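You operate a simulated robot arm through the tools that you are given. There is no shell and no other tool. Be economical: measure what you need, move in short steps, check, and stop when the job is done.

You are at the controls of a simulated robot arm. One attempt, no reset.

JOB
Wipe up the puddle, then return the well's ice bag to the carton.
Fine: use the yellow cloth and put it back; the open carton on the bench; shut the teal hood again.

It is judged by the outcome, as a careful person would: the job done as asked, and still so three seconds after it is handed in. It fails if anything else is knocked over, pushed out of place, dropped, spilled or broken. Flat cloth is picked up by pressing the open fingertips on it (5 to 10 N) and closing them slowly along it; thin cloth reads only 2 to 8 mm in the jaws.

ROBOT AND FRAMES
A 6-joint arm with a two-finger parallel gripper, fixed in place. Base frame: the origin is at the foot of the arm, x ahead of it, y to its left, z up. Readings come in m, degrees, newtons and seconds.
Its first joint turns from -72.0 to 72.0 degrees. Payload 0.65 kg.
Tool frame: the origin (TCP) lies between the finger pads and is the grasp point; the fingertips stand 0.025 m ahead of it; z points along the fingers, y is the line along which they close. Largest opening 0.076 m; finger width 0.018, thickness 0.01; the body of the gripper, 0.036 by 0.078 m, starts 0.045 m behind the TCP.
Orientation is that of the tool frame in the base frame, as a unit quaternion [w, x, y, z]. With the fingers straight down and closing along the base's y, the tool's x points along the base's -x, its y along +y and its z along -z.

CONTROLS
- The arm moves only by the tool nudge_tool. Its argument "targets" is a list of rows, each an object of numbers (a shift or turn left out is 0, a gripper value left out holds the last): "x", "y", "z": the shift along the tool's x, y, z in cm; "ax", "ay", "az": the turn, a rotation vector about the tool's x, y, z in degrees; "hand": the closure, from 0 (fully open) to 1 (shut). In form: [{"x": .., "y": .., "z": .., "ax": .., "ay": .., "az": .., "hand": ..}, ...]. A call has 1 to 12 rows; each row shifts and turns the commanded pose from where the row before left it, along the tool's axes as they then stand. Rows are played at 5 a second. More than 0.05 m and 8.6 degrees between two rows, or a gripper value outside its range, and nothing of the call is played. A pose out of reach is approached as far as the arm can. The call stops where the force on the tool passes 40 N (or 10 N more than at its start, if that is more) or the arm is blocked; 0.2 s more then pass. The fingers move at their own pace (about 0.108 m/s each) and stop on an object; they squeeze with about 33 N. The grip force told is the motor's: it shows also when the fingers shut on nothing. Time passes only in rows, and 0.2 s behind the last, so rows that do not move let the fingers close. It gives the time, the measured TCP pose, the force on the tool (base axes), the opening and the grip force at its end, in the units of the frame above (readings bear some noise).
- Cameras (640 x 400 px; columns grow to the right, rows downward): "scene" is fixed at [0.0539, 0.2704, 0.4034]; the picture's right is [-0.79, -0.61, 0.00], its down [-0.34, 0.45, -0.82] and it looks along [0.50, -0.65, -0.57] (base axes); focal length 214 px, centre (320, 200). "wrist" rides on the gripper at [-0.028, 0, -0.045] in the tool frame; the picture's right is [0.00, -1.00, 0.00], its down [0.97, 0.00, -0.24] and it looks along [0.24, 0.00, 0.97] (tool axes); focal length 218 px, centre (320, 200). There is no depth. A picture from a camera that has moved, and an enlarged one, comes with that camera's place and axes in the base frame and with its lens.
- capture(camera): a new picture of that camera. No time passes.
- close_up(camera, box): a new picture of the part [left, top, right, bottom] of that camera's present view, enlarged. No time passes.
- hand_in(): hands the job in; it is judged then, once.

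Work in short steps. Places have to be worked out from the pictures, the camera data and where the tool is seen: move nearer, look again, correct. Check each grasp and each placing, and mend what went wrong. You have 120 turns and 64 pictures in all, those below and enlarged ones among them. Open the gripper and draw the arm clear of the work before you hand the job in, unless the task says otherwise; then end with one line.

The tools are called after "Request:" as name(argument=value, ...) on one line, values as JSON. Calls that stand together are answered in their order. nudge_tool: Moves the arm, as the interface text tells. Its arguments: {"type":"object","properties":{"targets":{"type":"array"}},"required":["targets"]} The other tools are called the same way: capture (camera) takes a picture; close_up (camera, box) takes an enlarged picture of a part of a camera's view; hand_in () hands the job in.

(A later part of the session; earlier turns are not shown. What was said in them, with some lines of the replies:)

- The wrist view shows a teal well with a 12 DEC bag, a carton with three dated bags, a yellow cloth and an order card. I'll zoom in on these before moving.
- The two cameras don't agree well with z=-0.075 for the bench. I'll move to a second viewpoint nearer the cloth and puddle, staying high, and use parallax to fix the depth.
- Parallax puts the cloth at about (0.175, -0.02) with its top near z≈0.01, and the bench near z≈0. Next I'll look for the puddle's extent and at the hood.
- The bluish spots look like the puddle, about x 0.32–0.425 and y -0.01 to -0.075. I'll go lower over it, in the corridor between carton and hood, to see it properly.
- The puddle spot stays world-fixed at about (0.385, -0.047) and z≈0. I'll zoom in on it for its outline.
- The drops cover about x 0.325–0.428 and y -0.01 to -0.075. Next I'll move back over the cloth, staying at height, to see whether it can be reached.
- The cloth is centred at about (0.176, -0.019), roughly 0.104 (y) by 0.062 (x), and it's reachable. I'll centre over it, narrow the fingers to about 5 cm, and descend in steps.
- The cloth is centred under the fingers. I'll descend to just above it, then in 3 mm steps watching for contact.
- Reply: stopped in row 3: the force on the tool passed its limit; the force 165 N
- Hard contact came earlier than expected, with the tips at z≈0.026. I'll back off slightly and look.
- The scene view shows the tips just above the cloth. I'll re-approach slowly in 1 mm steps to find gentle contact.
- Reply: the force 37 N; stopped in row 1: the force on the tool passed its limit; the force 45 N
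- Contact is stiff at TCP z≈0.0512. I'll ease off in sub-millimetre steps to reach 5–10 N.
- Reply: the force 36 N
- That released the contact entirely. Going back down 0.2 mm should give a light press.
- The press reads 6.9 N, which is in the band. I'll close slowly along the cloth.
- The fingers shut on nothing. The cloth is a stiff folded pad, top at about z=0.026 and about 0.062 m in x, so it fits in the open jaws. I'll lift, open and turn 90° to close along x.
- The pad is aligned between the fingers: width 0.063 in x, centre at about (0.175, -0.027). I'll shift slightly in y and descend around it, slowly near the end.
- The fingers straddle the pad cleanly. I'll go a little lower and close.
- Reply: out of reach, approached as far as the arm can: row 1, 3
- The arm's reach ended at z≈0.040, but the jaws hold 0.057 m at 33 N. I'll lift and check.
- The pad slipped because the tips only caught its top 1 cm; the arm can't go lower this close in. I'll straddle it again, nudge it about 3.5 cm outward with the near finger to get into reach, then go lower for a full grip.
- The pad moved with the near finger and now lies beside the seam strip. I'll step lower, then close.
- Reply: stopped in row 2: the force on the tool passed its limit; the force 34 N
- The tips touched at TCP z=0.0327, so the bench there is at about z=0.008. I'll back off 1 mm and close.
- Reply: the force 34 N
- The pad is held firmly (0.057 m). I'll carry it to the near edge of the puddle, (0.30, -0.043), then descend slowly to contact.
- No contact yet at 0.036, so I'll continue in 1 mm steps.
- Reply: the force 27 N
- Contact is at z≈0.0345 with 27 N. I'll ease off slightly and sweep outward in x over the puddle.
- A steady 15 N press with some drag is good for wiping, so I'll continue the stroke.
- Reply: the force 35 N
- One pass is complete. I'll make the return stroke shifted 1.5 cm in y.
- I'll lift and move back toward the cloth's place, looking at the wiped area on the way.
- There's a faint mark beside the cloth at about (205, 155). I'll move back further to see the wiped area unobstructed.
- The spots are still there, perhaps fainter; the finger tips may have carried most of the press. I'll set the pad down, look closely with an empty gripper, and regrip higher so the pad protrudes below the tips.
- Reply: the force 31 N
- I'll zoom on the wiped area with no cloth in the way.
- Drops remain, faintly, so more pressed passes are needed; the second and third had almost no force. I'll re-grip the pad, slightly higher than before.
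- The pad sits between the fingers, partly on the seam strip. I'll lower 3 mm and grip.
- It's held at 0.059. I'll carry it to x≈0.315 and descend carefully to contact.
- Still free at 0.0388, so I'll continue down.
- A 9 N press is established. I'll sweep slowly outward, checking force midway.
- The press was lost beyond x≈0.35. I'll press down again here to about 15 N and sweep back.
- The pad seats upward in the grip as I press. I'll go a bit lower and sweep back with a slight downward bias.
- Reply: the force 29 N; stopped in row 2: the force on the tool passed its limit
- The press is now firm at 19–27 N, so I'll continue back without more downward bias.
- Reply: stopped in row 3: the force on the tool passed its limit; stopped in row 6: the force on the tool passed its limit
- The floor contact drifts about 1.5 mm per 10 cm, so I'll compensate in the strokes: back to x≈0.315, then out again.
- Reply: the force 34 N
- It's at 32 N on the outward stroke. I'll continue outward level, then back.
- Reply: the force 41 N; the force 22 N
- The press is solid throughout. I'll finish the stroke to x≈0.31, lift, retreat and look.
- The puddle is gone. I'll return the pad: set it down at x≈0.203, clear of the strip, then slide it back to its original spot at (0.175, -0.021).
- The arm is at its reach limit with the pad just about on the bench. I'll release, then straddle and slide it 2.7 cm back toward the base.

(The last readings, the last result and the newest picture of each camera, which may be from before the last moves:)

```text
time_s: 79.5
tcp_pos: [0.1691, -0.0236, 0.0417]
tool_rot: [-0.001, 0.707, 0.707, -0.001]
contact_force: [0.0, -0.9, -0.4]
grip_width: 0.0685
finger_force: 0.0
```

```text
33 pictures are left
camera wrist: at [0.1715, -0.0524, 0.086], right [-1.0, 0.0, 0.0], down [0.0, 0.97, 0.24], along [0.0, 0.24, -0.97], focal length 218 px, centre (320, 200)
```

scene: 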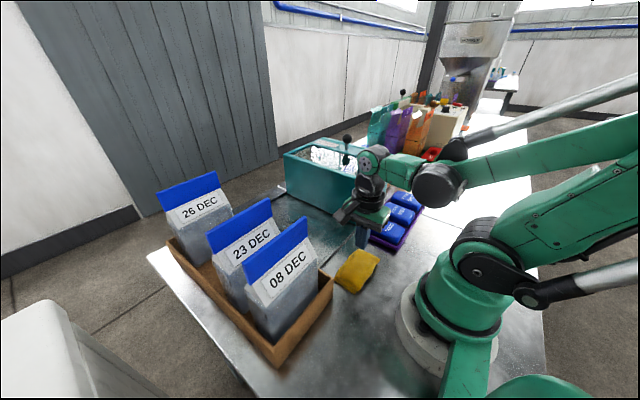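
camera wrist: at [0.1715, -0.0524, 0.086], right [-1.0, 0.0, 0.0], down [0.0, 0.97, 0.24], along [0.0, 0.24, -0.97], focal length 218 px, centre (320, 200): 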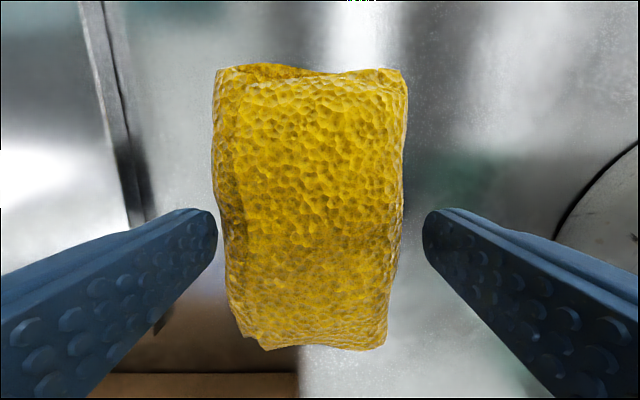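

The pad is back at (0.175, -0.021). I'll open, rise, turn the tool back and look at the hood from above.

Request:
nudge_tool(targets=[{"hand": 0, "y": 0.4}, {"z": -3}, {"z": -4}, {"z": -4}, {"z": -4}, {"z": -4, "az": -8.5}, {"z": -3, "az": -8.5}, {"az": -8.5}, {"az": -8.5}, {"az": -8.5}, {"az": -8.5}, {"az": -8.5}])

Request:
nudge_tool(targets=[{"az": -8.5}, {"az": -8.5}, {"az": -8.5}, {"az": -5, "z": -2}, {"x": -3, "y": -3.5, "z": -2}, {"x": -4, "y": -3.5, "z": -2}, {"x": -4, "y": -4}, {"x": -3, "y": -4}, {"x": -3, "y": -3}, {}])

Request:
capture(camera="wrist")

Request:
capture(camera="scene")

```text
time_s: 82.1
tcp_pos: [0.1743, -0.0248, 0.2606]
tool_rot: [-0.001, 0.261, 0.965, 0.0]
contact_force: [0.4, 0.3, -1.1]
grip_width: 0.0759
finger_force: 0.0
```

```text
refused: row 5 steps farther than a row can; nothing moved
```

```text
32 pictures are left
camera wrist: at [0.1997, -0.0393, 0.3037], right [-0.51, -0.86, 0.0], down [-0.84, 0.49, 0.24], along [-0.21, 0.12, -0.97], focal length 218 px, centre (320, 200)
```

wrist: 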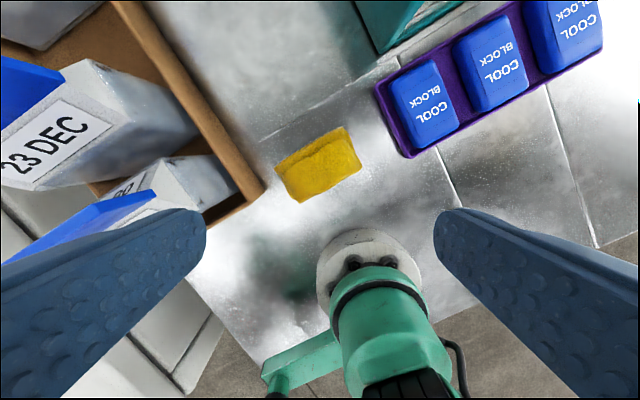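

```text
31 pictures are left
```

scene: 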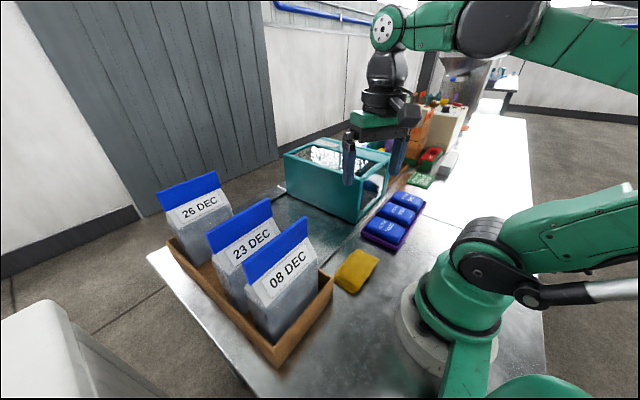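

The cloth matches its starting look. I'll finish the turn and move over the hood with smaller steps.

Request:
nudge_tool(targets=[{"az": -8.5}, {"az": -8.5}, {"az": -8.5}, {"az": -5, "z": -2}, {"x": -2.5, "y": -3, "z": -2}, {"x": -2.5, "y": -3, "z": -2}, {"x": -3, "y": -3}, {"x": -3, "y": -3}, {"x": -3, "y": -3}, {"x": -2, "y": -3}, {}])

Request:
capture(camera="wrist")

```text
time_s: 84.5
tcp_pos: [0.3297, -0.2014, 0.3132]
tool_rot: [-0.002, 0.0, 1.0, 0.0]
contact_force: [-0.7, -0.8, 0.4]
grip_width: 0.0762
finger_force: 0.0
out of reach, approached as far as the arm can: row 10
```

```text
30 pictures are left
camera wrist: at [0.3583, -0.2011, 0.3568], right [0.0, -1.0, 0.0], down [-0.97, 0.0, 0.24], along [-0.24, 0.0, -0.97], focal length 218 px, centre (320, 200)
```

wrist: 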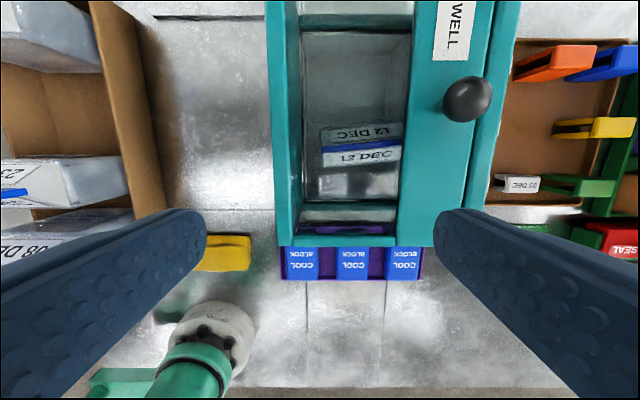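

The hood has a glass window, a WELL panel and a knob at about (0.394, -0.313, 0.175). I'll zoom in to learn how it opens.

Request:
close_up(camera="wrist", box=[240, 0, 540, 290])

Request:
close_up(camera="scene", box=[270, 120, 420, 230])

```text
1.38 times, centred on (390, 145) of wrist
camera zoom: at [0.3583, -0.2011, 0.3568], right [0.0, -1.0, 0.0], down [-0.97, 0.0, 0.24], along [-0.24, 0.0, -0.97], focal length 301 px, centre (223, 276)
```

zoom: 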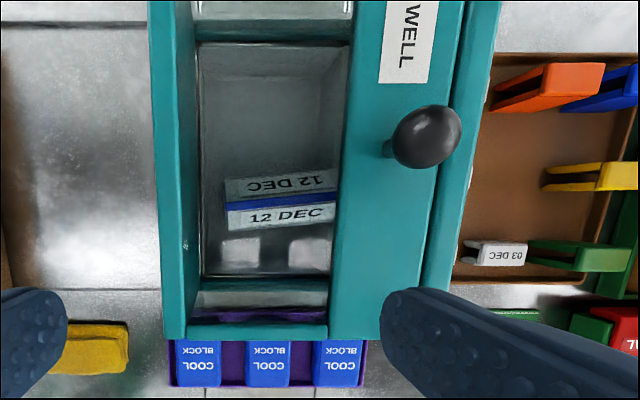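

```text
3.64 times, centred on (345, 175) of scene
camera zoom: at [0.0539, 0.2704, 0.4034], right [-0.79, -0.61, 0.0], down [-0.34, 0.45, -0.82], along [0.5, -0.65, -0.57], focal length 780 px, centre (229, 291)
```

zoom: 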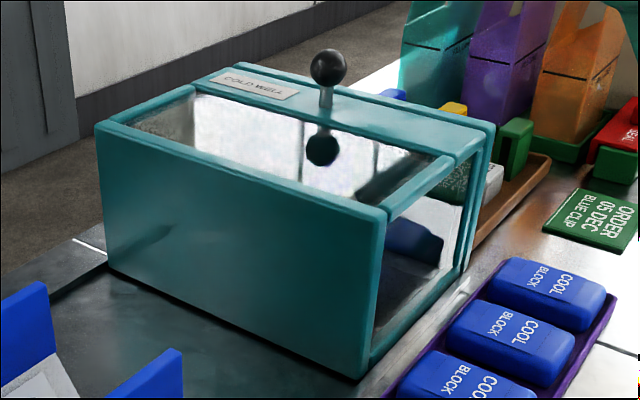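

Working it out: two guide strips run along y in front of the hood at x≈0.245 and ≈0.5, so the hood slides along y toward the carton. The 12 DEC fin top is about z=0.08, centred near (0.35, -0.27). I'll go above the knob to check reach.

Request:
nudge_tool(targets=[{"z": 3}, {"x": -2, "y": -3}, {"x": -2, "y": -3, "z": 1}, {"x": -2, "y": -3, "z": 1}, {"y": -2.2}, {}])

Request:
capture(camera="wrist")

```text
time_s: 85.9
tcp_pos: [0.3489, -0.2569, 0.2561]
tool_rot: [-0.002, 0.0, 1.0, 0.0]
contact_force: [0.3, 0.1, 0.5]
grip_width: 0.0757
finger_force: 0.1
out of reach, approached as far as the arm can: row 2, 3, 4, 5
```

```text
27 pictures are left
camera wrist: at [0.3776, -0.2567, 0.3015], right [0.0, -1.0, 0.0], down [-0.97, 0.0, 0.24], along [-0.24, 0.0, -0.97], focal length 218 px, centre (320, 200)
```

wrist: 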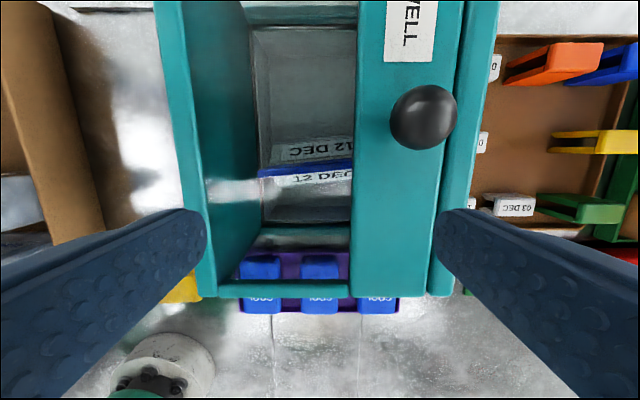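

The arm is at its vertical reach limit at r≈0.43; the knob is at (0.392, -0.312, 0.179). I'll tilt the fingers outward about tool y to extend the reach, and read where the TCP ends up.

Request:
nudge_tool(targets=[{"ay": -8}, {"ay": -8}, {"ay": -8}, {}])

```text
time_s: 86.9
tcp_pos: [0.3483, -0.2564, 0.2568]
tool_rot: [0.206, 0.0, 0.978, 0.0]
contact_force: [-1.1, 0.0, 0.2]
grip_width: 0.0761
finger_force: 0.0
```

The tilt worked (24° outward). I'll move to a point 7 cm short of the knob along the tool axis.

Request:
nudge_tool(targets=[{"y": -3, "x": -0.5, "z": 1, "hand": 0.2}, {"y": -2.6, "x": -0.4, "z": 0.9}, {}])

Request:
capture(camera="wrist")

```text
time_s: 87.7
tcp_pos: [0.3644, -0.3131, 0.2423]
tool_rot: [0.206, 0.001, 0.978, -0.001]
contact_force: [0.2, 0.0, -0.2]
grip_width: 0.0608
finger_force: 0.0
```

```text
26 pictures are left
camera wrist: at [0.3721, -0.313, 0.2943], right [0.0, -1.0, 0.0], down [-0.98, 0.0, -0.17], along [0.17, 0.0, -0.98], focal length 218 px, centre (320, 200)
```

wrist: 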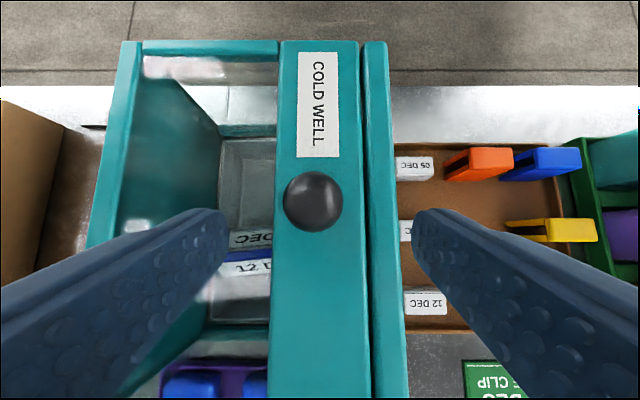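

The knob is almost dead ahead at (0.392, -0.309). I'll advance along the tool axis so that the fingers straddle it.

Request:
nudge_tool(targets=[{"z": 2.5, "y": 0.4}, {"z": 2}, {"z": 1.2}, {"z": 0.7}, {}])

Request:
capture(camera="wrist")

```text
time_s: 88.9
tcp_pos: [0.3906, -0.3087, 0.1827]
tool_rot: [0.206, -0.001, 0.979, 0.001]
contact_force: [0.8, 0.4, 0.2]
grip_width: 0.0609
finger_force: 0.0
```

```text
25 pictures are left
camera wrist: at [0.3981, -0.3086, 0.236], right [0.0, -1.0, 0.0], down [-0.98, 0.0, -0.17], along [0.17, 0.0, -0.98], focal length 218 px, centre (320, 200)
```

wrist: 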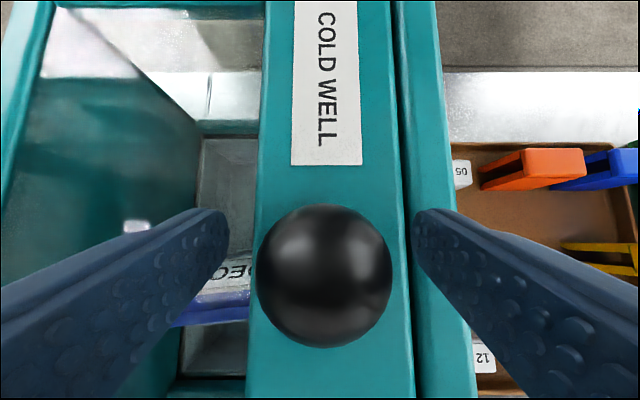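

The ball sits right at the TCP between the fingers, so I'll close on it.

Request:
nudge_tool(targets=[{"hand": 0.4}, {"hand": 0.6}, {"hand": 0.8}, {"hand": 1.0}, {}])

```text
time_s: 90.1
tcp_pos: [0.3897, -0.3075, 0.1843]
tool_rot: [0.206, 0.0, 0.978, 0.0]
contact_force: [1.3, -0.7, -2.6]
grip_width: 0.0311
finger_force: 44.7
```

Gripped at 0.031. I'll try a short slide in +y and watch the force.

Request:
nudge_tool(targets=[{"y": 0.4}, {"y": 0.4}, {"y": 0.4}, {}])

Request:
close_up(camera="scene", box=[270, 80, 470, 230])

```text
time_s: 91.1
tcp_pos: [0.3899, -0.296, 0.1839]
tool_rot: [0.205, 0.0, 0.979, 0.001]
contact_force: [-5.1, -0.1, -1.8]
grip_width: 0.0314
finger_force: 43.8
```

```text
2.67 times, centred on (370, 155) of scene
camera zoom: at [0.0539, 0.2704, 0.4034], right [-0.79, -0.61, 0.0], down [-0.34, 0.45, -0.82], along [0.5, -0.65, -0.57], focal length 572 px, centre (187, 320)
```

zoom: 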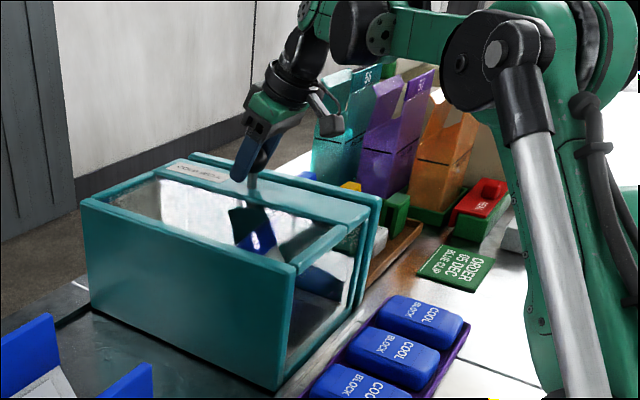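

The hood slides freely along y. I'll continue in steps, watching the force for an end stop.

Request:
nudge_tool(targets=[{"y": 1}, {"y": 1}, {"y": 1}, {"y": 1}, {"y": 1}, {"y": 1}, {"y": 1}, {}])

Request:
nudge_tool(targets=[{"y": 1}, {"y": 1}, {"y": 1}, {"y": 1}, {"y": 1}, {"y": 1}, {"y": 0.8}, {}])

Request:
capture(camera="wrist")

Request:
capture(camera="scene")

```text
time_s: 92.9
tcp_pos: [0.3899, -0.2251, 0.1835]
tool_rot: [0.205, 0.0, 0.979, 0.001]
contact_force: [-13.1, 0.8, -19.9]
grip_width: 0.031
finger_force: 44.2
```

```text
time_s: 94.7
tcp_pos: [0.3906, -0.1572, 0.1851]
tool_rot: [0.207, 0.0, 0.978, 0.001]
contact_force: [-4.6, 0.7, -30.2]
grip_width: 0.0311
finger_force: 44.1
```

```text
23 pictures are left
camera wrist: at [0.3983, -0.1582, 0.2366], right [0.0, -1.0, 0.0], down [-0.99, 0.0, -0.17], along [0.17, 0.0, -0.99], focal length 218 px, centre (320, 200)
```

wrist: 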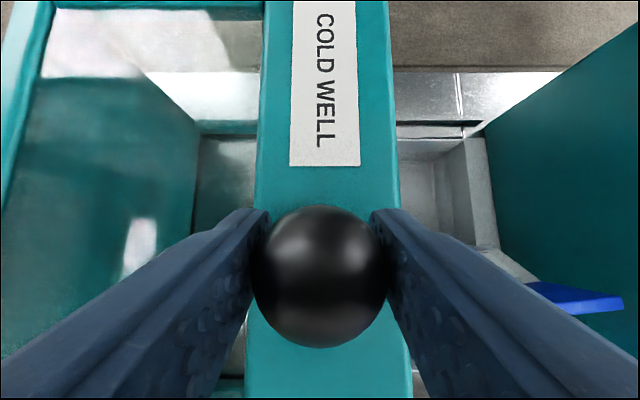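

```text
22 pictures are left
```

scene: 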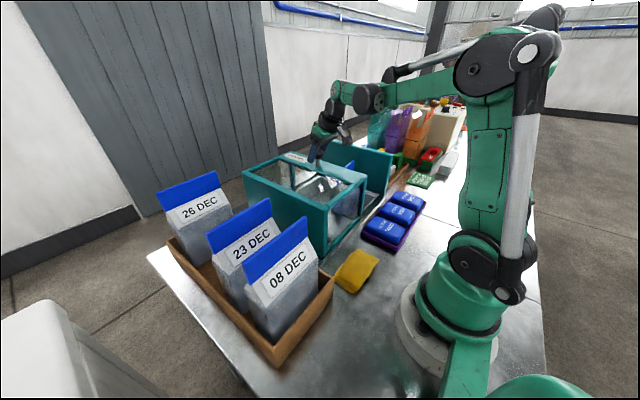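

The well is mostly open. I'll slide 1.5 cm more for margin, then release and back off.

Request:
nudge_tool(targets=[{"y": 0.8}, {"y": 0.7}, {}])

Request:
nudge_tool(targets=[{"hand": 0.6}, {"hand": 0.2}, {"z": -2}, {"z": -3}, {"z": -3}, {"ay": 8, "z": -2}, {"ay": 8}, {"ay": 8}, {}])

```text
time_s: 95.5
tcp_pos: [0.3905, -0.1435, 0.1844]
tool_rot: [0.207, 0.001, 0.978, 0.0]
contact_force: [1.6, -0.9, -31.9]
grip_width: 0.0312
finger_force: 43.8
```

```text
time_s: 97.5
tcp_pos: [0.3492, -0.1422, 0.2777]
tool_rot: [-0.002, 0.0, 1.0, 0.001]
contact_force: [0.7, 0.0, -0.4]
grip_width: 0.0612
finger_force: 0.0
```

Released cleanly. I'll turn the tool -90° so it closes along x with the camera toward +y, then look into the well.

Request:
nudge_tool(targets=[{"az": -8.5}, {"az": -8.5}, {"az": -8.5}, {"az": -8.5}, {"az": -8.5}, {"az": -8.5}, {"az": -8.5}, {"az": -8.5}, {"az": -8.5}, {"az": -8.5}, {"az": -5}, {}])

Request:
nudge_tool(targets=[{"x": 3}, {"x": 3}, {"x": 3}, {"x": 2}, {}])

Request:
capture(camera="wrist")

```text
time_s: 100.1
tcp_pos: [0.3503, -0.1428, 0.2752]
tool_rot: [0.001, 0.708, -0.706, -0.001]
contact_force: [-0.4, -0.1, 1.1]
grip_width: 0.0605
finger_force: 0.2
```

```text
time_s: 101.3
tcp_pos: [0.345, -0.239, 0.2712]
tool_rot: [-0.001, -0.707, 0.707, 0.001]
contact_force: [-1.3, -0.4, -1.2]
grip_width: 0.0606
finger_force: 0.1
out of reach, approached as far as the arm can: row 4
```

```text
21 pictures are left
camera wrist: at [0.3452, -0.2126, 0.316], right [1.0, 0.0, 0.0], down [0.0, -0.97, 0.24], along [0.0, -0.24, -0.97], focal length 218 px, centre (320, 200)
```

wrist: 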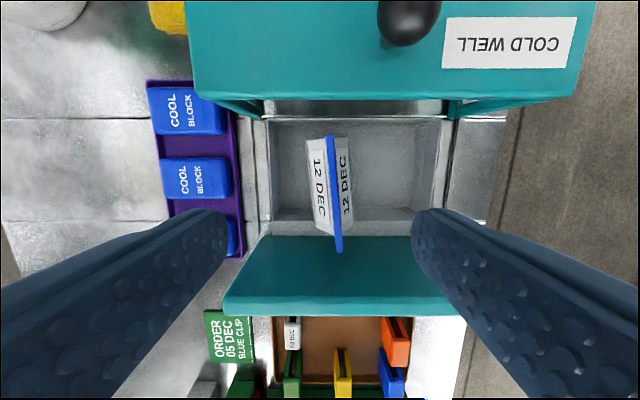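

The bag is clear now: fin from (0.356, -0.20) to (0.368, -0.334), skewed 5°, with its top near z=0.08. I'll descend a bit, centre over the fin, match its angle, and look again.

Request:
nudge_tool(targets=[{"z": 4, "hand": 0.2}, {"z": 4}, {"x": 1.5, "y": -0.9}, {"x": 1.4, "y": -0.8}, {"az": -5.2}, {}])

Request:
capture(camera="wrist")

```text
time_s: 102.7
tcp_pos: [0.3611, -0.2691, 0.1925]
tool_rot: [0.001, 0.739, -0.674, -0.002]
contact_force: [-0.6, -0.8, 0.0]
grip_width: 0.0609
finger_force: 0.1
```

```text
20 pictures are left
camera wrist: at [0.3599, -0.2416, 0.236], right [1.0, 0.09, 0.0], down [0.09, -0.97, 0.24], along [0.02, -0.24, -0.97], focal length 218 px, centre (320, 200)
```

wrist: 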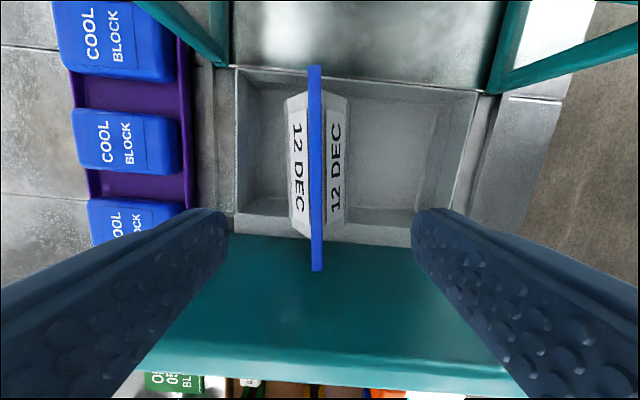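

The fin is now aligned, about 3.5 mm off centre in x. Comparing views gives a top nearer z≈0.115, so I'll descend only to 0.158 and re-measure.

Request:
nudge_tool(targets=[{"y": 0.3, "x": -0.8, "z": 1.5}, {"z": 2}, {}])

Request:
capture(camera="wrist")

```text
time_s: 103.5
tcp_pos: [0.3577, -0.2599, 0.1569]
tool_rot: [0.0, 0.738, -0.675, -0.001]
contact_force: [-0.5, 0.1, -0.2]
grip_width: 0.0609
finger_force: 0.3
```

```text
19 pictures are left
camera wrist: at [0.3562, -0.2335, 0.2012], right [1.0, 0.09, 0.0], down [0.09, -0.97, 0.24], along [0.02, -0.24, -0.97], focal length 218 px, centre (320, 200)
```

wrist: 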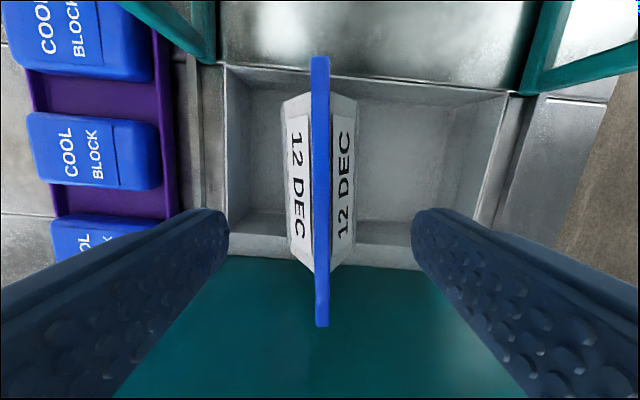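

All views agree now: fin top z≈0.117, centre (0.358, -0.259), and I'm centred on it. I'll descend to TCP z≈0.105 around the fin and close.

Request:
nudge_tool(targets=[{"z": 2}, {"z": 1.5}, {"z": 0.8}, {"z": 0.5}, {"z": 0.4}, {}])

Request:
nudge_tool(targets=[{"hand": 0.4}, {"hand": 0.6}, {"hand": 0.8}, {"hand": 1.0}, {}, {}])

Request:
capture(camera="wrist")

```text
time_s: 104.9
tcp_pos: [0.3578, -0.2609, 0.1043]
tool_rot: [0.001, 0.739, -0.674, -0.001]
contact_force: [0.1, -0.3, 0.7]
grip_width: 0.0607
finger_force: 0.0
```

```text
time_s: 106.3
tcp_pos: [0.3571, -0.2612, 0.1049]
tool_rot: [0.0, 0.738, -0.674, -0.001]
contact_force: [-0.2, 0.8, 0.4]
grip_width: 0.0067
finger_force: 29.0
```

```text
18 pictures are left
camera wrist: at [0.3555, -0.2338, 0.149], right [1.0, 0.09, 0.0], down [0.09, -0.97, 0.24], along [0.02, -0.24, -0.97], focal length 218 px, centre (320, 200)
```

wrist: 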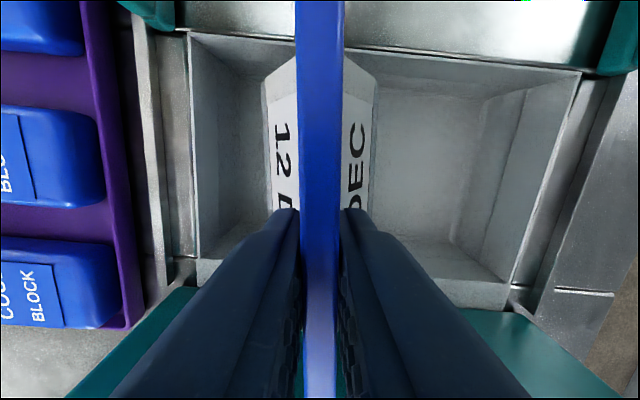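

The fin is gripped at 6.7 mm with 29 N. I'll lift straight up in steps and check how far the bag hangs.

Request:
nudge_tool(targets=[{"z": -1}, {"z": -1.5}, {"z": -2}, {"z": -2}, {"z": -2}, {"z": -2}, {"z": -1}, {}])

Request:
capture(camera="scene")

```text
time_s: 108.1
tcp_pos: [0.3584, -0.2615, 0.2185]
tool_rot: [0.001, 0.738, -0.674, -0.002]
contact_force: [-0.1, -0.7, -3.6]
grip_width: 0.0068
finger_force: 29.2
```

```text
17 pictures are left
```

scene: 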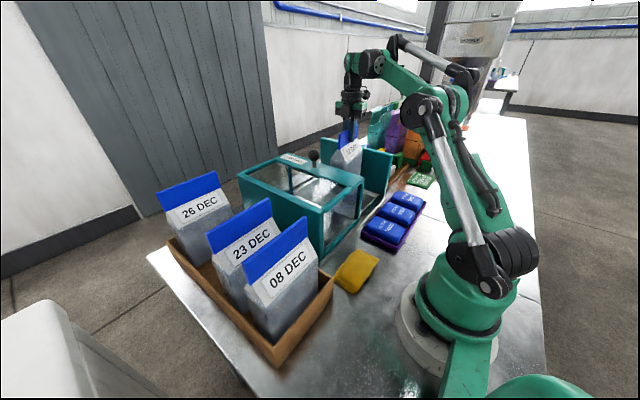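

The bag lifts, at about 3.6 N. I'll zoom in to see where its bottom is relative to the hood.

Request:
close_up(camera="scene", box=[300, 90, 420, 230])

```text
2.86 times, centred on (360, 160) of scene
camera zoom: at [0.0539, 0.2704, 0.4034], right [-0.79, -0.61, 0.0], down [-0.34, 0.45, -0.82], along [0.5, -0.65, -0.57], focal length 613 px, centre (206, 314)
```

zoom: 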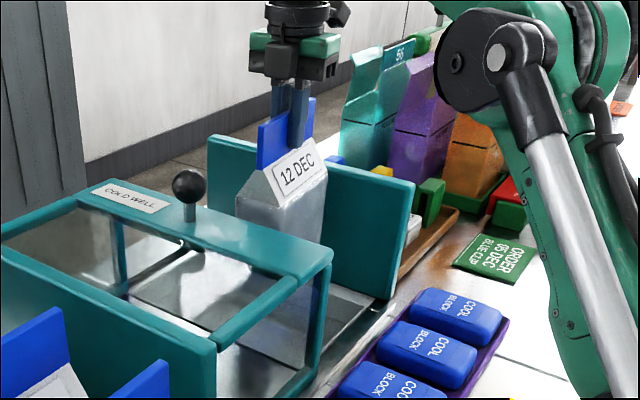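

The bag's body ends about 0.18 m below the TCP, so with the hood open it can't clear the hood on the way to the slot within the arm's reach. I'll stand it temporarily on the free bench in front of the carton, near (0.125, 0.12), close the hood, then carry it through the cleared corridor. First I'll lift and draw it inward.

Request:
nudge_tool(targets=[{"z": -1.2}, {"y": 2, "z": -0.5, "az": 2.6}, {"y": 2.5, "z": -1, "az": 2.6}, {"y": 2.5, "z": -1.2}, {"y": 2.5, "z": -1.2}, {"y": 3}, {"y": 2.5}, {}])

Request:
capture(camera="scene")

```text
time_s: 109.9
tcp_pos: [0.2094, -0.2645, 0.2703]
tool_rot: [0.001, 0.708, -0.706, -0.001]
contact_force: [0.7, -0.7, -4.5]
grip_width: 0.0068
finger_force: 29.8
```

```text
15 pictures are left
```

scene: 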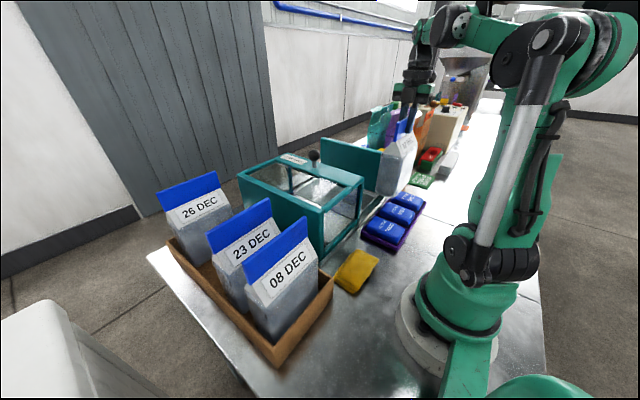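

The bag's bottom is at about z=0.09, clear of everything. I'll swing toward the front of the carton, with the first stage to about (0.14, -0.03).

Request:
nudge_tool(targets=[{"x": -3.3, "y": 1}, {"x": -3.3, "y": 1}, {"x": -3.3, "y": 1}, {"x": -3.3, "y": 1}, {"x": -3.3, "y": 1}, {"x": -3.3, "y": 1}, {"x": -3.3, "y": 0.9}, {}])

Request:
capture(camera="wrist")

```text
time_s: 111.7
tcp_pos: [0.1388, -0.0319, 0.2708]
tool_rot: [0.0, 0.707, -0.707, -0.001]
contact_force: [0.4, 0.3, -2.7]
grip_width: 0.007
finger_force: 29.4
```

```text
14 pictures are left
camera wrist: at [0.1394, -0.0055, 0.3153], right [1.0, 0.0, 0.0], down [0.0, -0.97, 0.24], along [0.0, -0.24, -0.97], focal length 218 px, centre (320, 200)
```

wrist: 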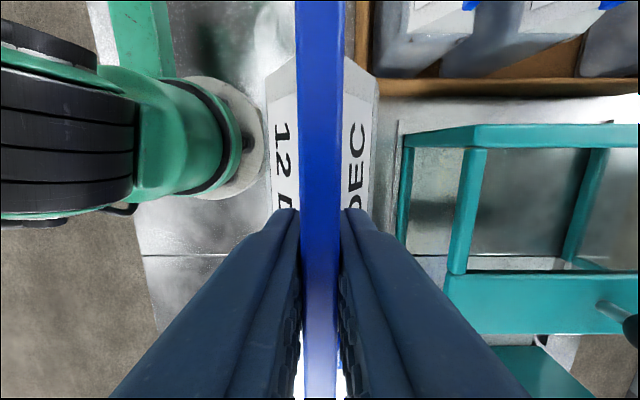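

The carton's near wall is at x≈0.176 and the bench in front is free. I'll continue to about (0.125, 0.12).

Request:
nudge_tool(targets=[{"x": -3, "y": 0.7}, {"x": -3, "y": 0.7}, {"x": -3}, {"x": -3}, {"x": -3}, {}])

Request:
capture(camera="wrist")

Request:
capture(camera="scene")

```text
time_s: 113.1
tcp_pos: [0.1251, 0.1175, 0.271]
tool_rot: [0.001, 0.707, -0.707, 0.0]
contact_force: [0.1, 0.2, -2.7]
grip_width: 0.0069
finger_force: 29.1
```

```text
13 pictures are left
camera wrist: at [0.1261, 0.1448, 0.3156], right [1.0, 0.0, 0.0], down [0.0, -0.97, 0.24], along [0.0, -0.24, -0.97], focal length 218 px, centre (320, 200)
```

wrist: 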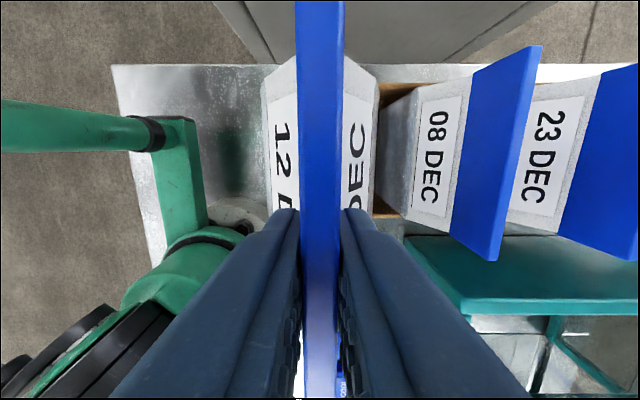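

```text
12 pictures are left
```

scene: 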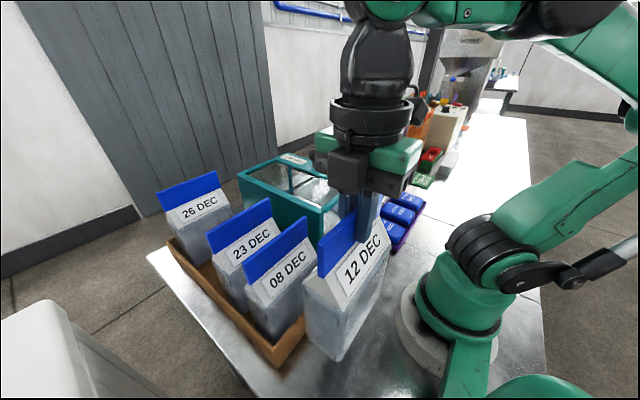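

The spot is clear, with the bag between the base and the carton. The carton fins are at x≈0.23 and 0.315, tops z≈0.2 and y centre 0.134, so the free slot is at about (0.40, 0.134). I'll lower the bag to the bench.

Request:
nudge_tool(targets=[{"z": 2}, {"z": 2}, {"z": 2}, {"z": 1}, {"z": 0.6}, {"z": 0.3}, {}])

Request:
nudge_tool(targets=[{"z": 0.2}, {"z": 0.2}, {}])

```text
time_s: 114.7
tcp_pos: [0.1259, 0.1168, 0.1918]
tool_rot: [0.001, 0.707, -0.707, -0.001]
contact_force: [-0.1, 0.2, -4.1]
grip_width: 0.0068
finger_force: 29.4
```

```text
time_s: 115.5
tcp_pos: [0.1241, 0.1184, 0.1898]
tool_rot: [0.002, 0.707, -0.707, -0.001]
contact_force: [0.7, 0.4, -3.3]
grip_width: 0.0069
finger_force: 28.8
```

Still carrying the weight, so I'll continue down in 1–2 mm steps.

Request:
nudge_tool(targets=[{"z": 0.15}, {"z": 0.15}, {}])

Request:
nudge_tool(targets=[{"z": 0.15}, {}])

Request:
nudge_tool(targets=[{"z": 0.15}, {}])

```text
time_s: 116.3
tcp_pos: [0.1253, 0.1182, 0.1847]
tool_rot: [0.002, 0.707, -0.707, -0.002]
contact_force: [-0.7, -0.4, -2.9]
grip_width: 0.0069
finger_force: 29.3
```

```text
time_s: 116.9
tcp_pos: [0.1254, 0.1171, 0.1831]
tool_rot: [0.002, 0.708, -0.706, -0.001]
contact_force: [-0.1, -0.6, -2.6]
grip_width: 0.0067
finger_force: 29.2
```

```text
time_s: 117.5
tcp_pos: [0.1246, 0.117, 0.1821]
tool_rot: [-0.001, -0.707, 0.707, 0.001]
contact_force: [0.3, -0.2, -3.3]
grip_width: 0.0067
finger_force: 29.3
```

Request:
nudge_tool(targets=[{"z": 0.15}, {}])

Request:
nudge_tool(targets=[{"z": 0.15}, {}])

Request:
nudge_tool(targets=[{"z": 0.15}, {}])

```text
time_s: 118.1
tcp_pos: [0.1239, 0.1173, 0.1813]
tool_rot: [-0.001, -0.707, 0.707, 0.001]
contact_force: [-0.4, -0.5, -3.1]
grip_width: 0.0069
finger_force: 29.3
```

```text
time_s: 118.7
tcp_pos: [0.1248, 0.1178, 0.1804]
tool_rot: [-0.001, -0.707, 0.707, 0.001]
contact_force: [-0.2, 0.4, -2.6]
grip_width: 0.007
finger_force: 29.4
```

```text
time_s: 119.3
tcp_pos: [0.1252, 0.1175, 0.1789]
tool_rot: [0.002, 0.707, -0.707, -0.001]
contact_force: [-3.5, -1.1, 16.0]
grip_width: 0.0068
finger_force: 29.4
```

Touchdown at TCP z=0.179. I'll ease off slightly, release, and rise straight up, then check that it stands.

Request:
nudge_tool(targets=[{"z": -0.07}, {"hand": 0.85}, {"hand": 0.6}, {"hand": 0.4}, {"hand": 0.4}, {"z": -2}, {"z": -3}, {"z": -3}, {}])

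Request:
capture(camera="scene")

```text
time_s: 121.3
tcp_pos: [0.1248, 0.1166, 0.2591]
tool_rot: [0.001, 0.707, -0.707, -0.002]
contact_force: [0.6, 0.2, 0.2]
grip_width: 0.0456
finger_force: 0.1
```

```text
11 pictures are left
```

scene: 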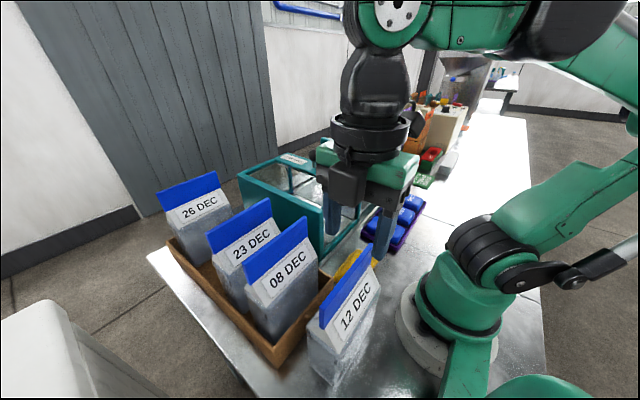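

The bag stands stably. I'll rise, turn the tool back +90°, then head to the knob, now at about (0.391, -0.1435, 0.184).

Request:
nudge_tool(targets=[{"z": -3, "hand": 0.2}, {"z": -1.5, "az": 8.5}, {"az": 8.5}, {"az": 8.5}, {"az": 8.5}, {"az": 8.5}, {"az": 8.5}, {"az": 8.5}, {"az": 8.5}, {"az": 8.5}, {"az": 8.5}, {"az": 5}])

Request:
nudge_tool(targets=[{"x": -2.5, "y": -3}, {"x": -2.5, "y": -3.5}, {"x": -2.5, "y": -3.5}, {"x": -2.5, "y": -3.5}, {"x": -2.5, "y": -3.5}, {"x": -2.5, "y": -3.5}, {"x": -2, "y": -3}, {"x": -1.5, "y": -2.5}, {"ay": -8}, {"ay": -8}, {"ay": -8}, {}])

```text
time_s: 123.9
tcp_pos: [0.1251, 0.1166, 0.3028]
tool_rot: [-0.002, 0.001, 1.0, 0.0]
contact_force: [0.4, -0.9, -0.3]
grip_width: 0.0606
finger_force: 0.2
```

```text
time_s: 126.5
tcp_pos: [0.31, -0.1427, 0.3028]
tool_rot: [0.207, 0.0, 0.978, 0.0]
contact_force: [-0.3, -0.3, -0.7]
grip_width: 0.0607
finger_force: 0.0
```

The tool is tilted and in line with the knob. I'll move to the pre-approach point, then advance onto it as before.

Request:
nudge_tool(targets=[{"x": -1.3, "z": 3}, {"x": -1.25, "z": 3.1}, {"z": 3}, {"z": 2.5}, {"z": 1.5}, {"z": 0.9}, {}])

Request:
capture(camera="wrist")

```text
time_s: 128.1
tcp_pos: [0.3898, -0.1421, 0.1844]
tool_rot: [0.206, 0.0, 0.978, 0.001]
contact_force: [-1.1, -0.3, 1.1]
grip_width: 0.0609
finger_force: 0.1
```

```text
10 pictures are left
camera wrist: at [0.398, -0.1429, 0.2368], right [0.0, -1.0, 0.0], down [-0.98, 0.0, -0.17], along [0.17, 0.0, -0.98], focal length 218 px, centre (320, 200)
```

wrist: 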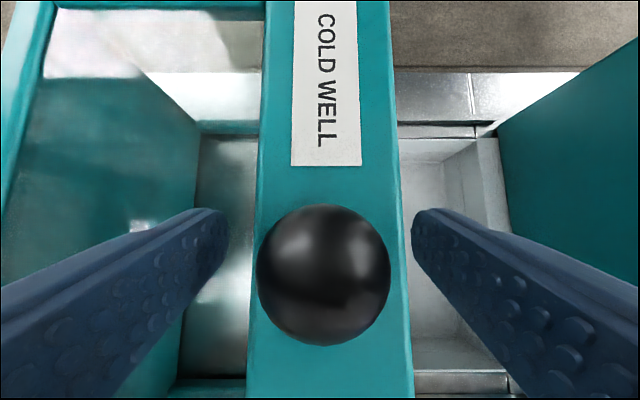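

The knob is between the fingers again. I'll close and slide the hood back in -y, stopping just short of its start position.

Request:
nudge_tool(targets=[{"hand": 0.5}, {"hand": 0.8}, {"hand": 1.0}, {}, {"y": -0.8}, {"y": -1}, {"y": -1.2}, {"y": -1.2}, {"y": -1.2}, {"y": -1.2}, {"y": -1.2}, {}])

Request:
nudge_tool(targets=[{"y": -1.2}, {"y": -1.2}, {"y": -1.2}, {"y": -1.2}, {"y": -1.2}, {"y": -1}, {"y": -0.7}, {}])

```text
time_s: 130.7
tcp_pos: [0.3905, -0.2214, 0.1858]
tool_rot: [0.207, 0.0, 0.978, 0.0]
contact_force: [-1.4, 0.4, 22.3]
grip_width: 0.0311
finger_force: 44.2
```

```text
time_s: 132.5
tcp_pos: [0.3898, -0.298, 0.1846]
tool_rot: [0.206, 0.0, 0.979, 0.001]
contact_force: [2.5, -0.3, -4.9]
grip_width: 0.0311
finger_force: 44.6
```

About 1 cm remains, so I'll close in small steps and watch for the stop.

Request:
nudge_tool(targets=[{"y": -0.4}, {"y": -0.3}, {"y": -0.2}, {}])

Request:
nudge_tool(targets=[{"y": -0.15}, {}])

```text
time_s: 133.5
tcp_pos: [0.3903, -0.3075, 0.1861]
tool_rot: [0.206, 0.0, 0.978, 0.0]
contact_force: [7.4, -1.0, -8.4]
grip_width: 0.0313
finger_force: 44.9
```

```text
time_s: 134.1
tcp_pos: [0.3909, -0.3092, 0.185]
tool_rot: [0.206, -0.001, 0.979, 0.001]
contact_force: [2.6, -0.1, -9.0]
grip_width: 0.0314
finger_force: 44.7
```

It's back at its original position within about 1 mm. I'll release and compare with the earlier view.

Request:
nudge_tool(targets=[{"hand": 0.6}, {"hand": 0.2}, {}])

Request:
capture(camera="wrist")

```text
time_s: 134.9
tcp_pos: [0.3904, -0.3093, 0.1852]
tool_rot: [0.207, -0.001, 0.978, 0.001]
contact_force: [-0.2, 0.2, -0.2]
grip_width: 0.0606
finger_force: 0.1
```

```text
9 pictures are left
camera wrist: at [0.3979, -0.309, 0.2368], right [0.0, -1.0, 0.0], down [-0.98, 0.0, -0.17], along [0.17, 0.0, -0.98], focal length 218 px, centre (320, 200)
```

wrist: 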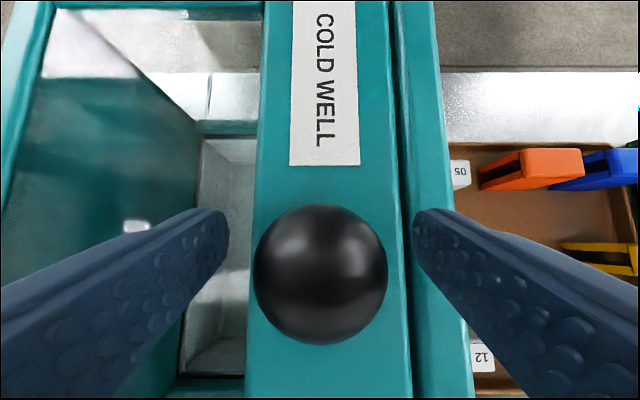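

The hood is shut as it was (within 1 mm). I'll retreat, straighten the tool and go back toward the waiting bag.

Request:
nudge_tool(targets=[{"z": -3}, {"z": -4}, {"z": -3}, {"ay": 8, "y": 2}, {"ay": 8, "y": 3}, {"ay": 8, "y": 3}, {"x": 2.5, "y": 3}, {"x": 2.5, "y": 3.5, "z": -1}, {"x": 2.5, "y": 3.5, "z": -1}, {"x": 2.5, "y": 3.5, "z": -1}, {"x": 2.5, "y": 3.5}, {}])

```text
time_s: 137.5
tcp_pos: [0.2242, -0.057, 0.307]
tool_rot: [-0.002, 0.0, 1.0, 0.0]
contact_force: [0.3, -0.1, -0.1]
grip_width: 0.0608
finger_force: 0.0
```

Clear, at z=0.307. I'll travel to above the bag and turn -90° to its fin.

Request:
nudge_tool(targets=[{"x": 2.5, "y": 3.5}, {"x": 2.5, "y": 3.5}, {"x": 2.5, "y": 3.5}, {"x": 2.4, "y": 3.5}, {"y": 3.4}, {"az": -8.5}, {"az": -8.5}, {"az": -8.5}, {"az": -8.5}, {"az": -8.5}, {"az": -8.5}])

Request:
nudge_tool(targets=[{"az": -8.5}, {"az": -8.5}, {"az": -8.5}, {"az": -8.5}, {"az": -5}, {"z": 4}, {"z": 3}, {}])

Request:
capture(camera="wrist")

```text
time_s: 139.9
tcp_pos: [0.1255, 0.1171, 0.3078]
tool_rot: [-0.001, -0.431, 0.902, 0.002]
contact_force: [0.5, 0.4, -0.3]
grip_width: 0.0612
finger_force: 0.0
```

```text
time_s: 141.7
tcp_pos: [0.1258, 0.1162, 0.2373]
tool_rot: [0.002, 0.708, -0.707, 0.0]
contact_force: [-0.2, 0.7, 0.4]
grip_width: 0.0607
finger_force: 0.1
```

```text
8 pictures are left
camera wrist: at [0.1272, 0.143, 0.2822], right [1.0, 0.0, 0.0], down [0.0, -0.97, 0.24], along [0.0, -0.24, -0.97], focal length 218 px, centre (320, 200)
```

wrist: 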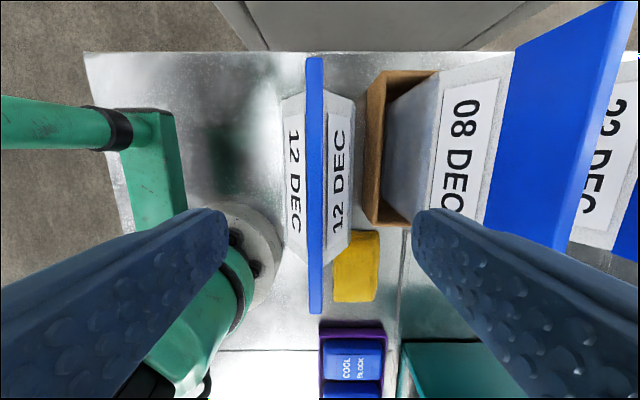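

The fin is centred within 2 mm. I'll descend and grip it again.

Request:
nudge_tool(targets=[{"z": 2.5, "y": 0.2}, {"z": 2}, {"z": 1}, {"z": 0.4}, {"hand": 0.4}, {"hand": 0.6}, {"hand": 0.8}, {"hand": 1.0}, {}, {}])

Request:
nudge_tool(targets=[{"z": -1}, {"z": -2}, {"z": -3}, {"z": -3}, {}])

```text
time_s: 143.9
tcp_pos: [0.1245, 0.1166, 0.1783]
tool_rot: [0.002, 0.708, -0.707, -0.002]
contact_force: [1.2, 0.0, -0.4]
grip_width: 0.0065
finger_force: 29.7
```

```text
time_s: 145.1
tcp_pos: [0.1237, 0.1146, 0.2673]
tool_rot: [-0.002, -0.707, 0.707, 0.001]
contact_force: [0.0, 0.4, -3.2]
grip_width: 0.0067
finger_force: 29.5
```

Holding it (3.2 N). I'll retrace in -y in front of the carton, then go out through the corridor at y≈-0.05.

Request:
nudge_tool(targets=[{"x": 3.3}, {"x": 3.3}, {"x": 3.3}, {"x": 3.3}, {"x": 3.3}, {}])

Request:
nudge_tool(targets=[{"y": -3.4}, {"y": -3.4}, {"y": -3.4}, {"y": -3.4}, {"y": -3.4}, {"y": -3.4}, {"y": -3.4}, {"y": -3.4}, {}])

Request:
capture(camera="wrist")

Request:
capture(camera="scene")

```text
time_s: 146.5
tcp_pos: [0.1233, -0.049, 0.2687]
tool_rot: [-0.001, -0.707, 0.707, 0.002]
contact_force: [-0.4, 0.4, -2.9]
grip_width: 0.0066
finger_force: 29.4
```

```text
time_s: 148.5
tcp_pos: [0.3978, -0.0493, 0.2665]
tool_rot: [-0.001, -0.707, 0.707, 0.001]
contact_force: [0.6, -0.2, -2.1]
grip_width: 0.0071
finger_force: 29.4
```

```text
7 pictures are left
camera wrist: at [0.3972, -0.0233, 0.3111], right [1.0, 0.0, 0.0], down [0.0, -0.97, 0.24], along [0.0, -0.24, -0.97], focal length 218 px, centre (320, 200)
```

wrist: 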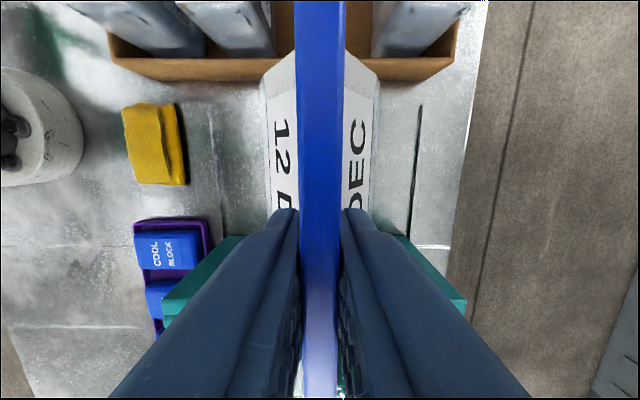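

```text
6 pictures are left
```

scene: 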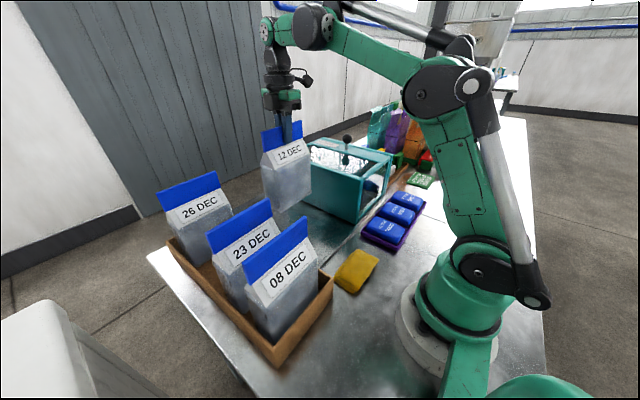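

The slot opening is aligned: gap centre at x≈0.40. I'll move +y into the gap, with the bag bottom at about 0.087, over the carton wall.

Request:
nudge_tool(targets=[{"x": -2.5, "y": -0.1}, {"x": -2.5}, {"x": -2.5}, {"x": -2.5}, {"x": -2.5}, {"x": -2}, {"x": -2}, {"x": -1.8}, {}])

Request:
capture(camera="wrist")

```text
time_s: 150.5
tcp_pos: [0.3976, 0.1332, 0.2675]
tool_rot: [0.002, 0.707, -0.707, -0.002]
contact_force: [-0.3, 0.4, -3.6]
grip_width: 0.0068
finger_force: 29.3
```

```text
5 pictures are left
camera wrist: at [0.3976, 0.1606, 0.312], right [1.0, 0.0, 0.0], down [0.0, -0.97, 0.24], along [0.0, -0.24, -0.97], focal length 218 px, centre (320, 200)
```

wrist: 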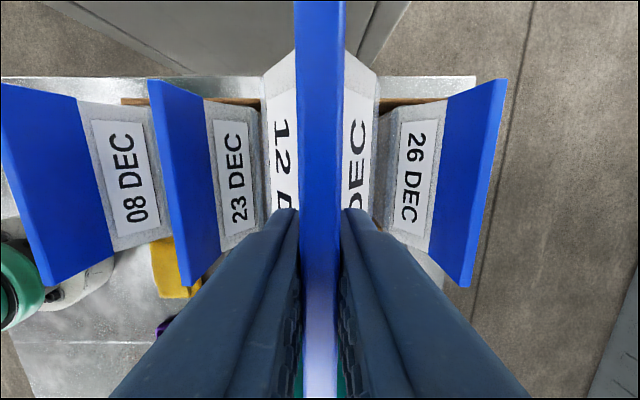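

Neighbouring fins are at x=0.317 and 0.486, so the slot centre is x≈0.4015 and y≈0.135. I'll shift 4 mm and lower, slowly at the end.

Request:
nudge_tool(targets=[{"y": -0.4}, {"z": 1.5}, {"z": 1.5}, {"z": 1.5}, {"z": 1.5}, {"z": 1}, {"z": 0.6}, {"z": 0.2}, {}])

Request:
nudge_tool(targets=[{"z": 0.15}, {"z": 0.15}, {}])

```text
time_s: 152.5
tcp_pos: [0.4006, 0.1337, 0.189]
tool_rot: [-0.001, -0.707, 0.707, 0.002]
contact_force: [-0.1, -0.4, -2.8]
grip_width: 0.0069
finger_force: 28.9
```

```text
time_s: 153.3
tcp_pos: [0.3996, 0.1345, 0.1876]
tool_rot: [-0.002, -0.707, 0.707, 0.002]
contact_force: [0.8, -0.7, -2.7]
grip_width: 0.0069
finger_force: 29.0
```

Still carrying the weight, so I'll continue down gently.

Request:
nudge_tool(targets=[{"z": 0.15}, {}])

Request:
nudge_tool(targets=[{"z": 0.15}, {}])

Request:
nudge_tool(targets=[{"z": 0.1}, {}])

```text
time_s: 153.9
tcp_pos: [0.4005, 0.1346, 0.1851]
tool_rot: [0.0, 0.708, -0.706, -0.001]
contact_force: [-0.2, -0.2, -3.1]
grip_width: 0.0067
finger_force: 28.9
```

```text
time_s: 154.5
tcp_pos: [0.4, 0.1347, 0.1845]
tool_rot: [0.001, 0.707, -0.707, -0.002]
contact_force: [-0.3, 1.8, -0.2]
grip_width: 0.0069
finger_force: 28.6
```

```text
time_s: 155.1
tcp_pos: [0.4017, 0.1338, 0.1832]
tool_rot: [0.001, 0.707, -0.707, -0.002]
contact_force: [-0.5, 0.2, 16.2]
grip_width: 0.0073
finger_force: 29.5
```

The bag is resting on the carton floor (touchdown at 0.184). I'll ease off, release, rise straight up, and check.

Request:
nudge_tool(targets=[{"z": -0.07}, {"hand": 0.85}, {"hand": 0.6}, {"hand": 0.4}, {"hand": 0.4}, {"z": -1.5}, {"z": -2.5}, {"z": -2.5}, {"z": -2, "y": 2}, {"z": -1, "y": 3}, {"y": 3}, {}])

Request:
capture(camera="scene")

```text
time_s: 157.7
tcp_pos: [0.3209, 0.1339, 0.278]
tool_rot: [0.001, 0.708, -0.707, -0.001]
contact_force: [-0.1, -0.7, -0.7]
grip_width: 0.0458
finger_force: 0.0
```

```text
4 pictures are left
```

scene: 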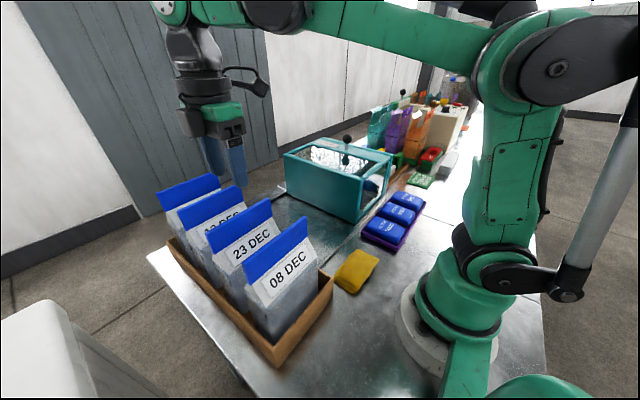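

All four bags stand in the carton, the hood is shut and the cloth is back. I'll draw the arm clear and take one last look at the wiped area.

Request:
nudge_tool(targets=[{"z": -3, "hand": 0}, {"x": 3, "y": 1}, {"x": 3.5}, {"x": 3.5}, {"x": 3.5}, {}])

Request:
capture(camera="wrist")

```text
time_s: 159.1
tcp_pos: [0.311, -0.0018, 0.3095]
tool_rot: [0.0, 0.707, -0.707, 0.0]
contact_force: [0.7, 0.9, -0.1]
grip_width: 0.0761
finger_force: 0.0
```

```text
3 pictures are left
camera wrist: at [0.3118, 0.025, 0.3528], right [1.0, 0.0, 0.0], down [0.0, -0.97, 0.24], along [0.0, -0.24, -0.97], focal length 218 px, centre (320, 200)
```

wrist: 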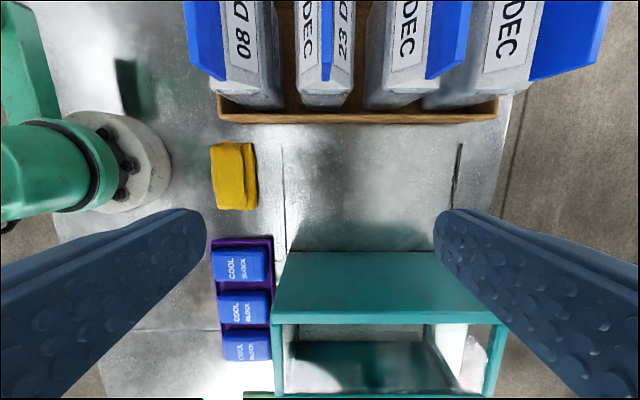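

The wiped area is clean, the bags stand upright in the carton, the hood is shut, and the cloth and tray are in place. The gripper is open and clear, so I'm handing in.

Request:
hand_in()

```text
The job is handed in.
```

The puddle is wiped up and the 12 DEC ice bag is back in the carton's free slot between 23 DEC and 26 DEC. The yellow cloth is back in its place and the teal hood is shut to within about 1 mm of where it started.
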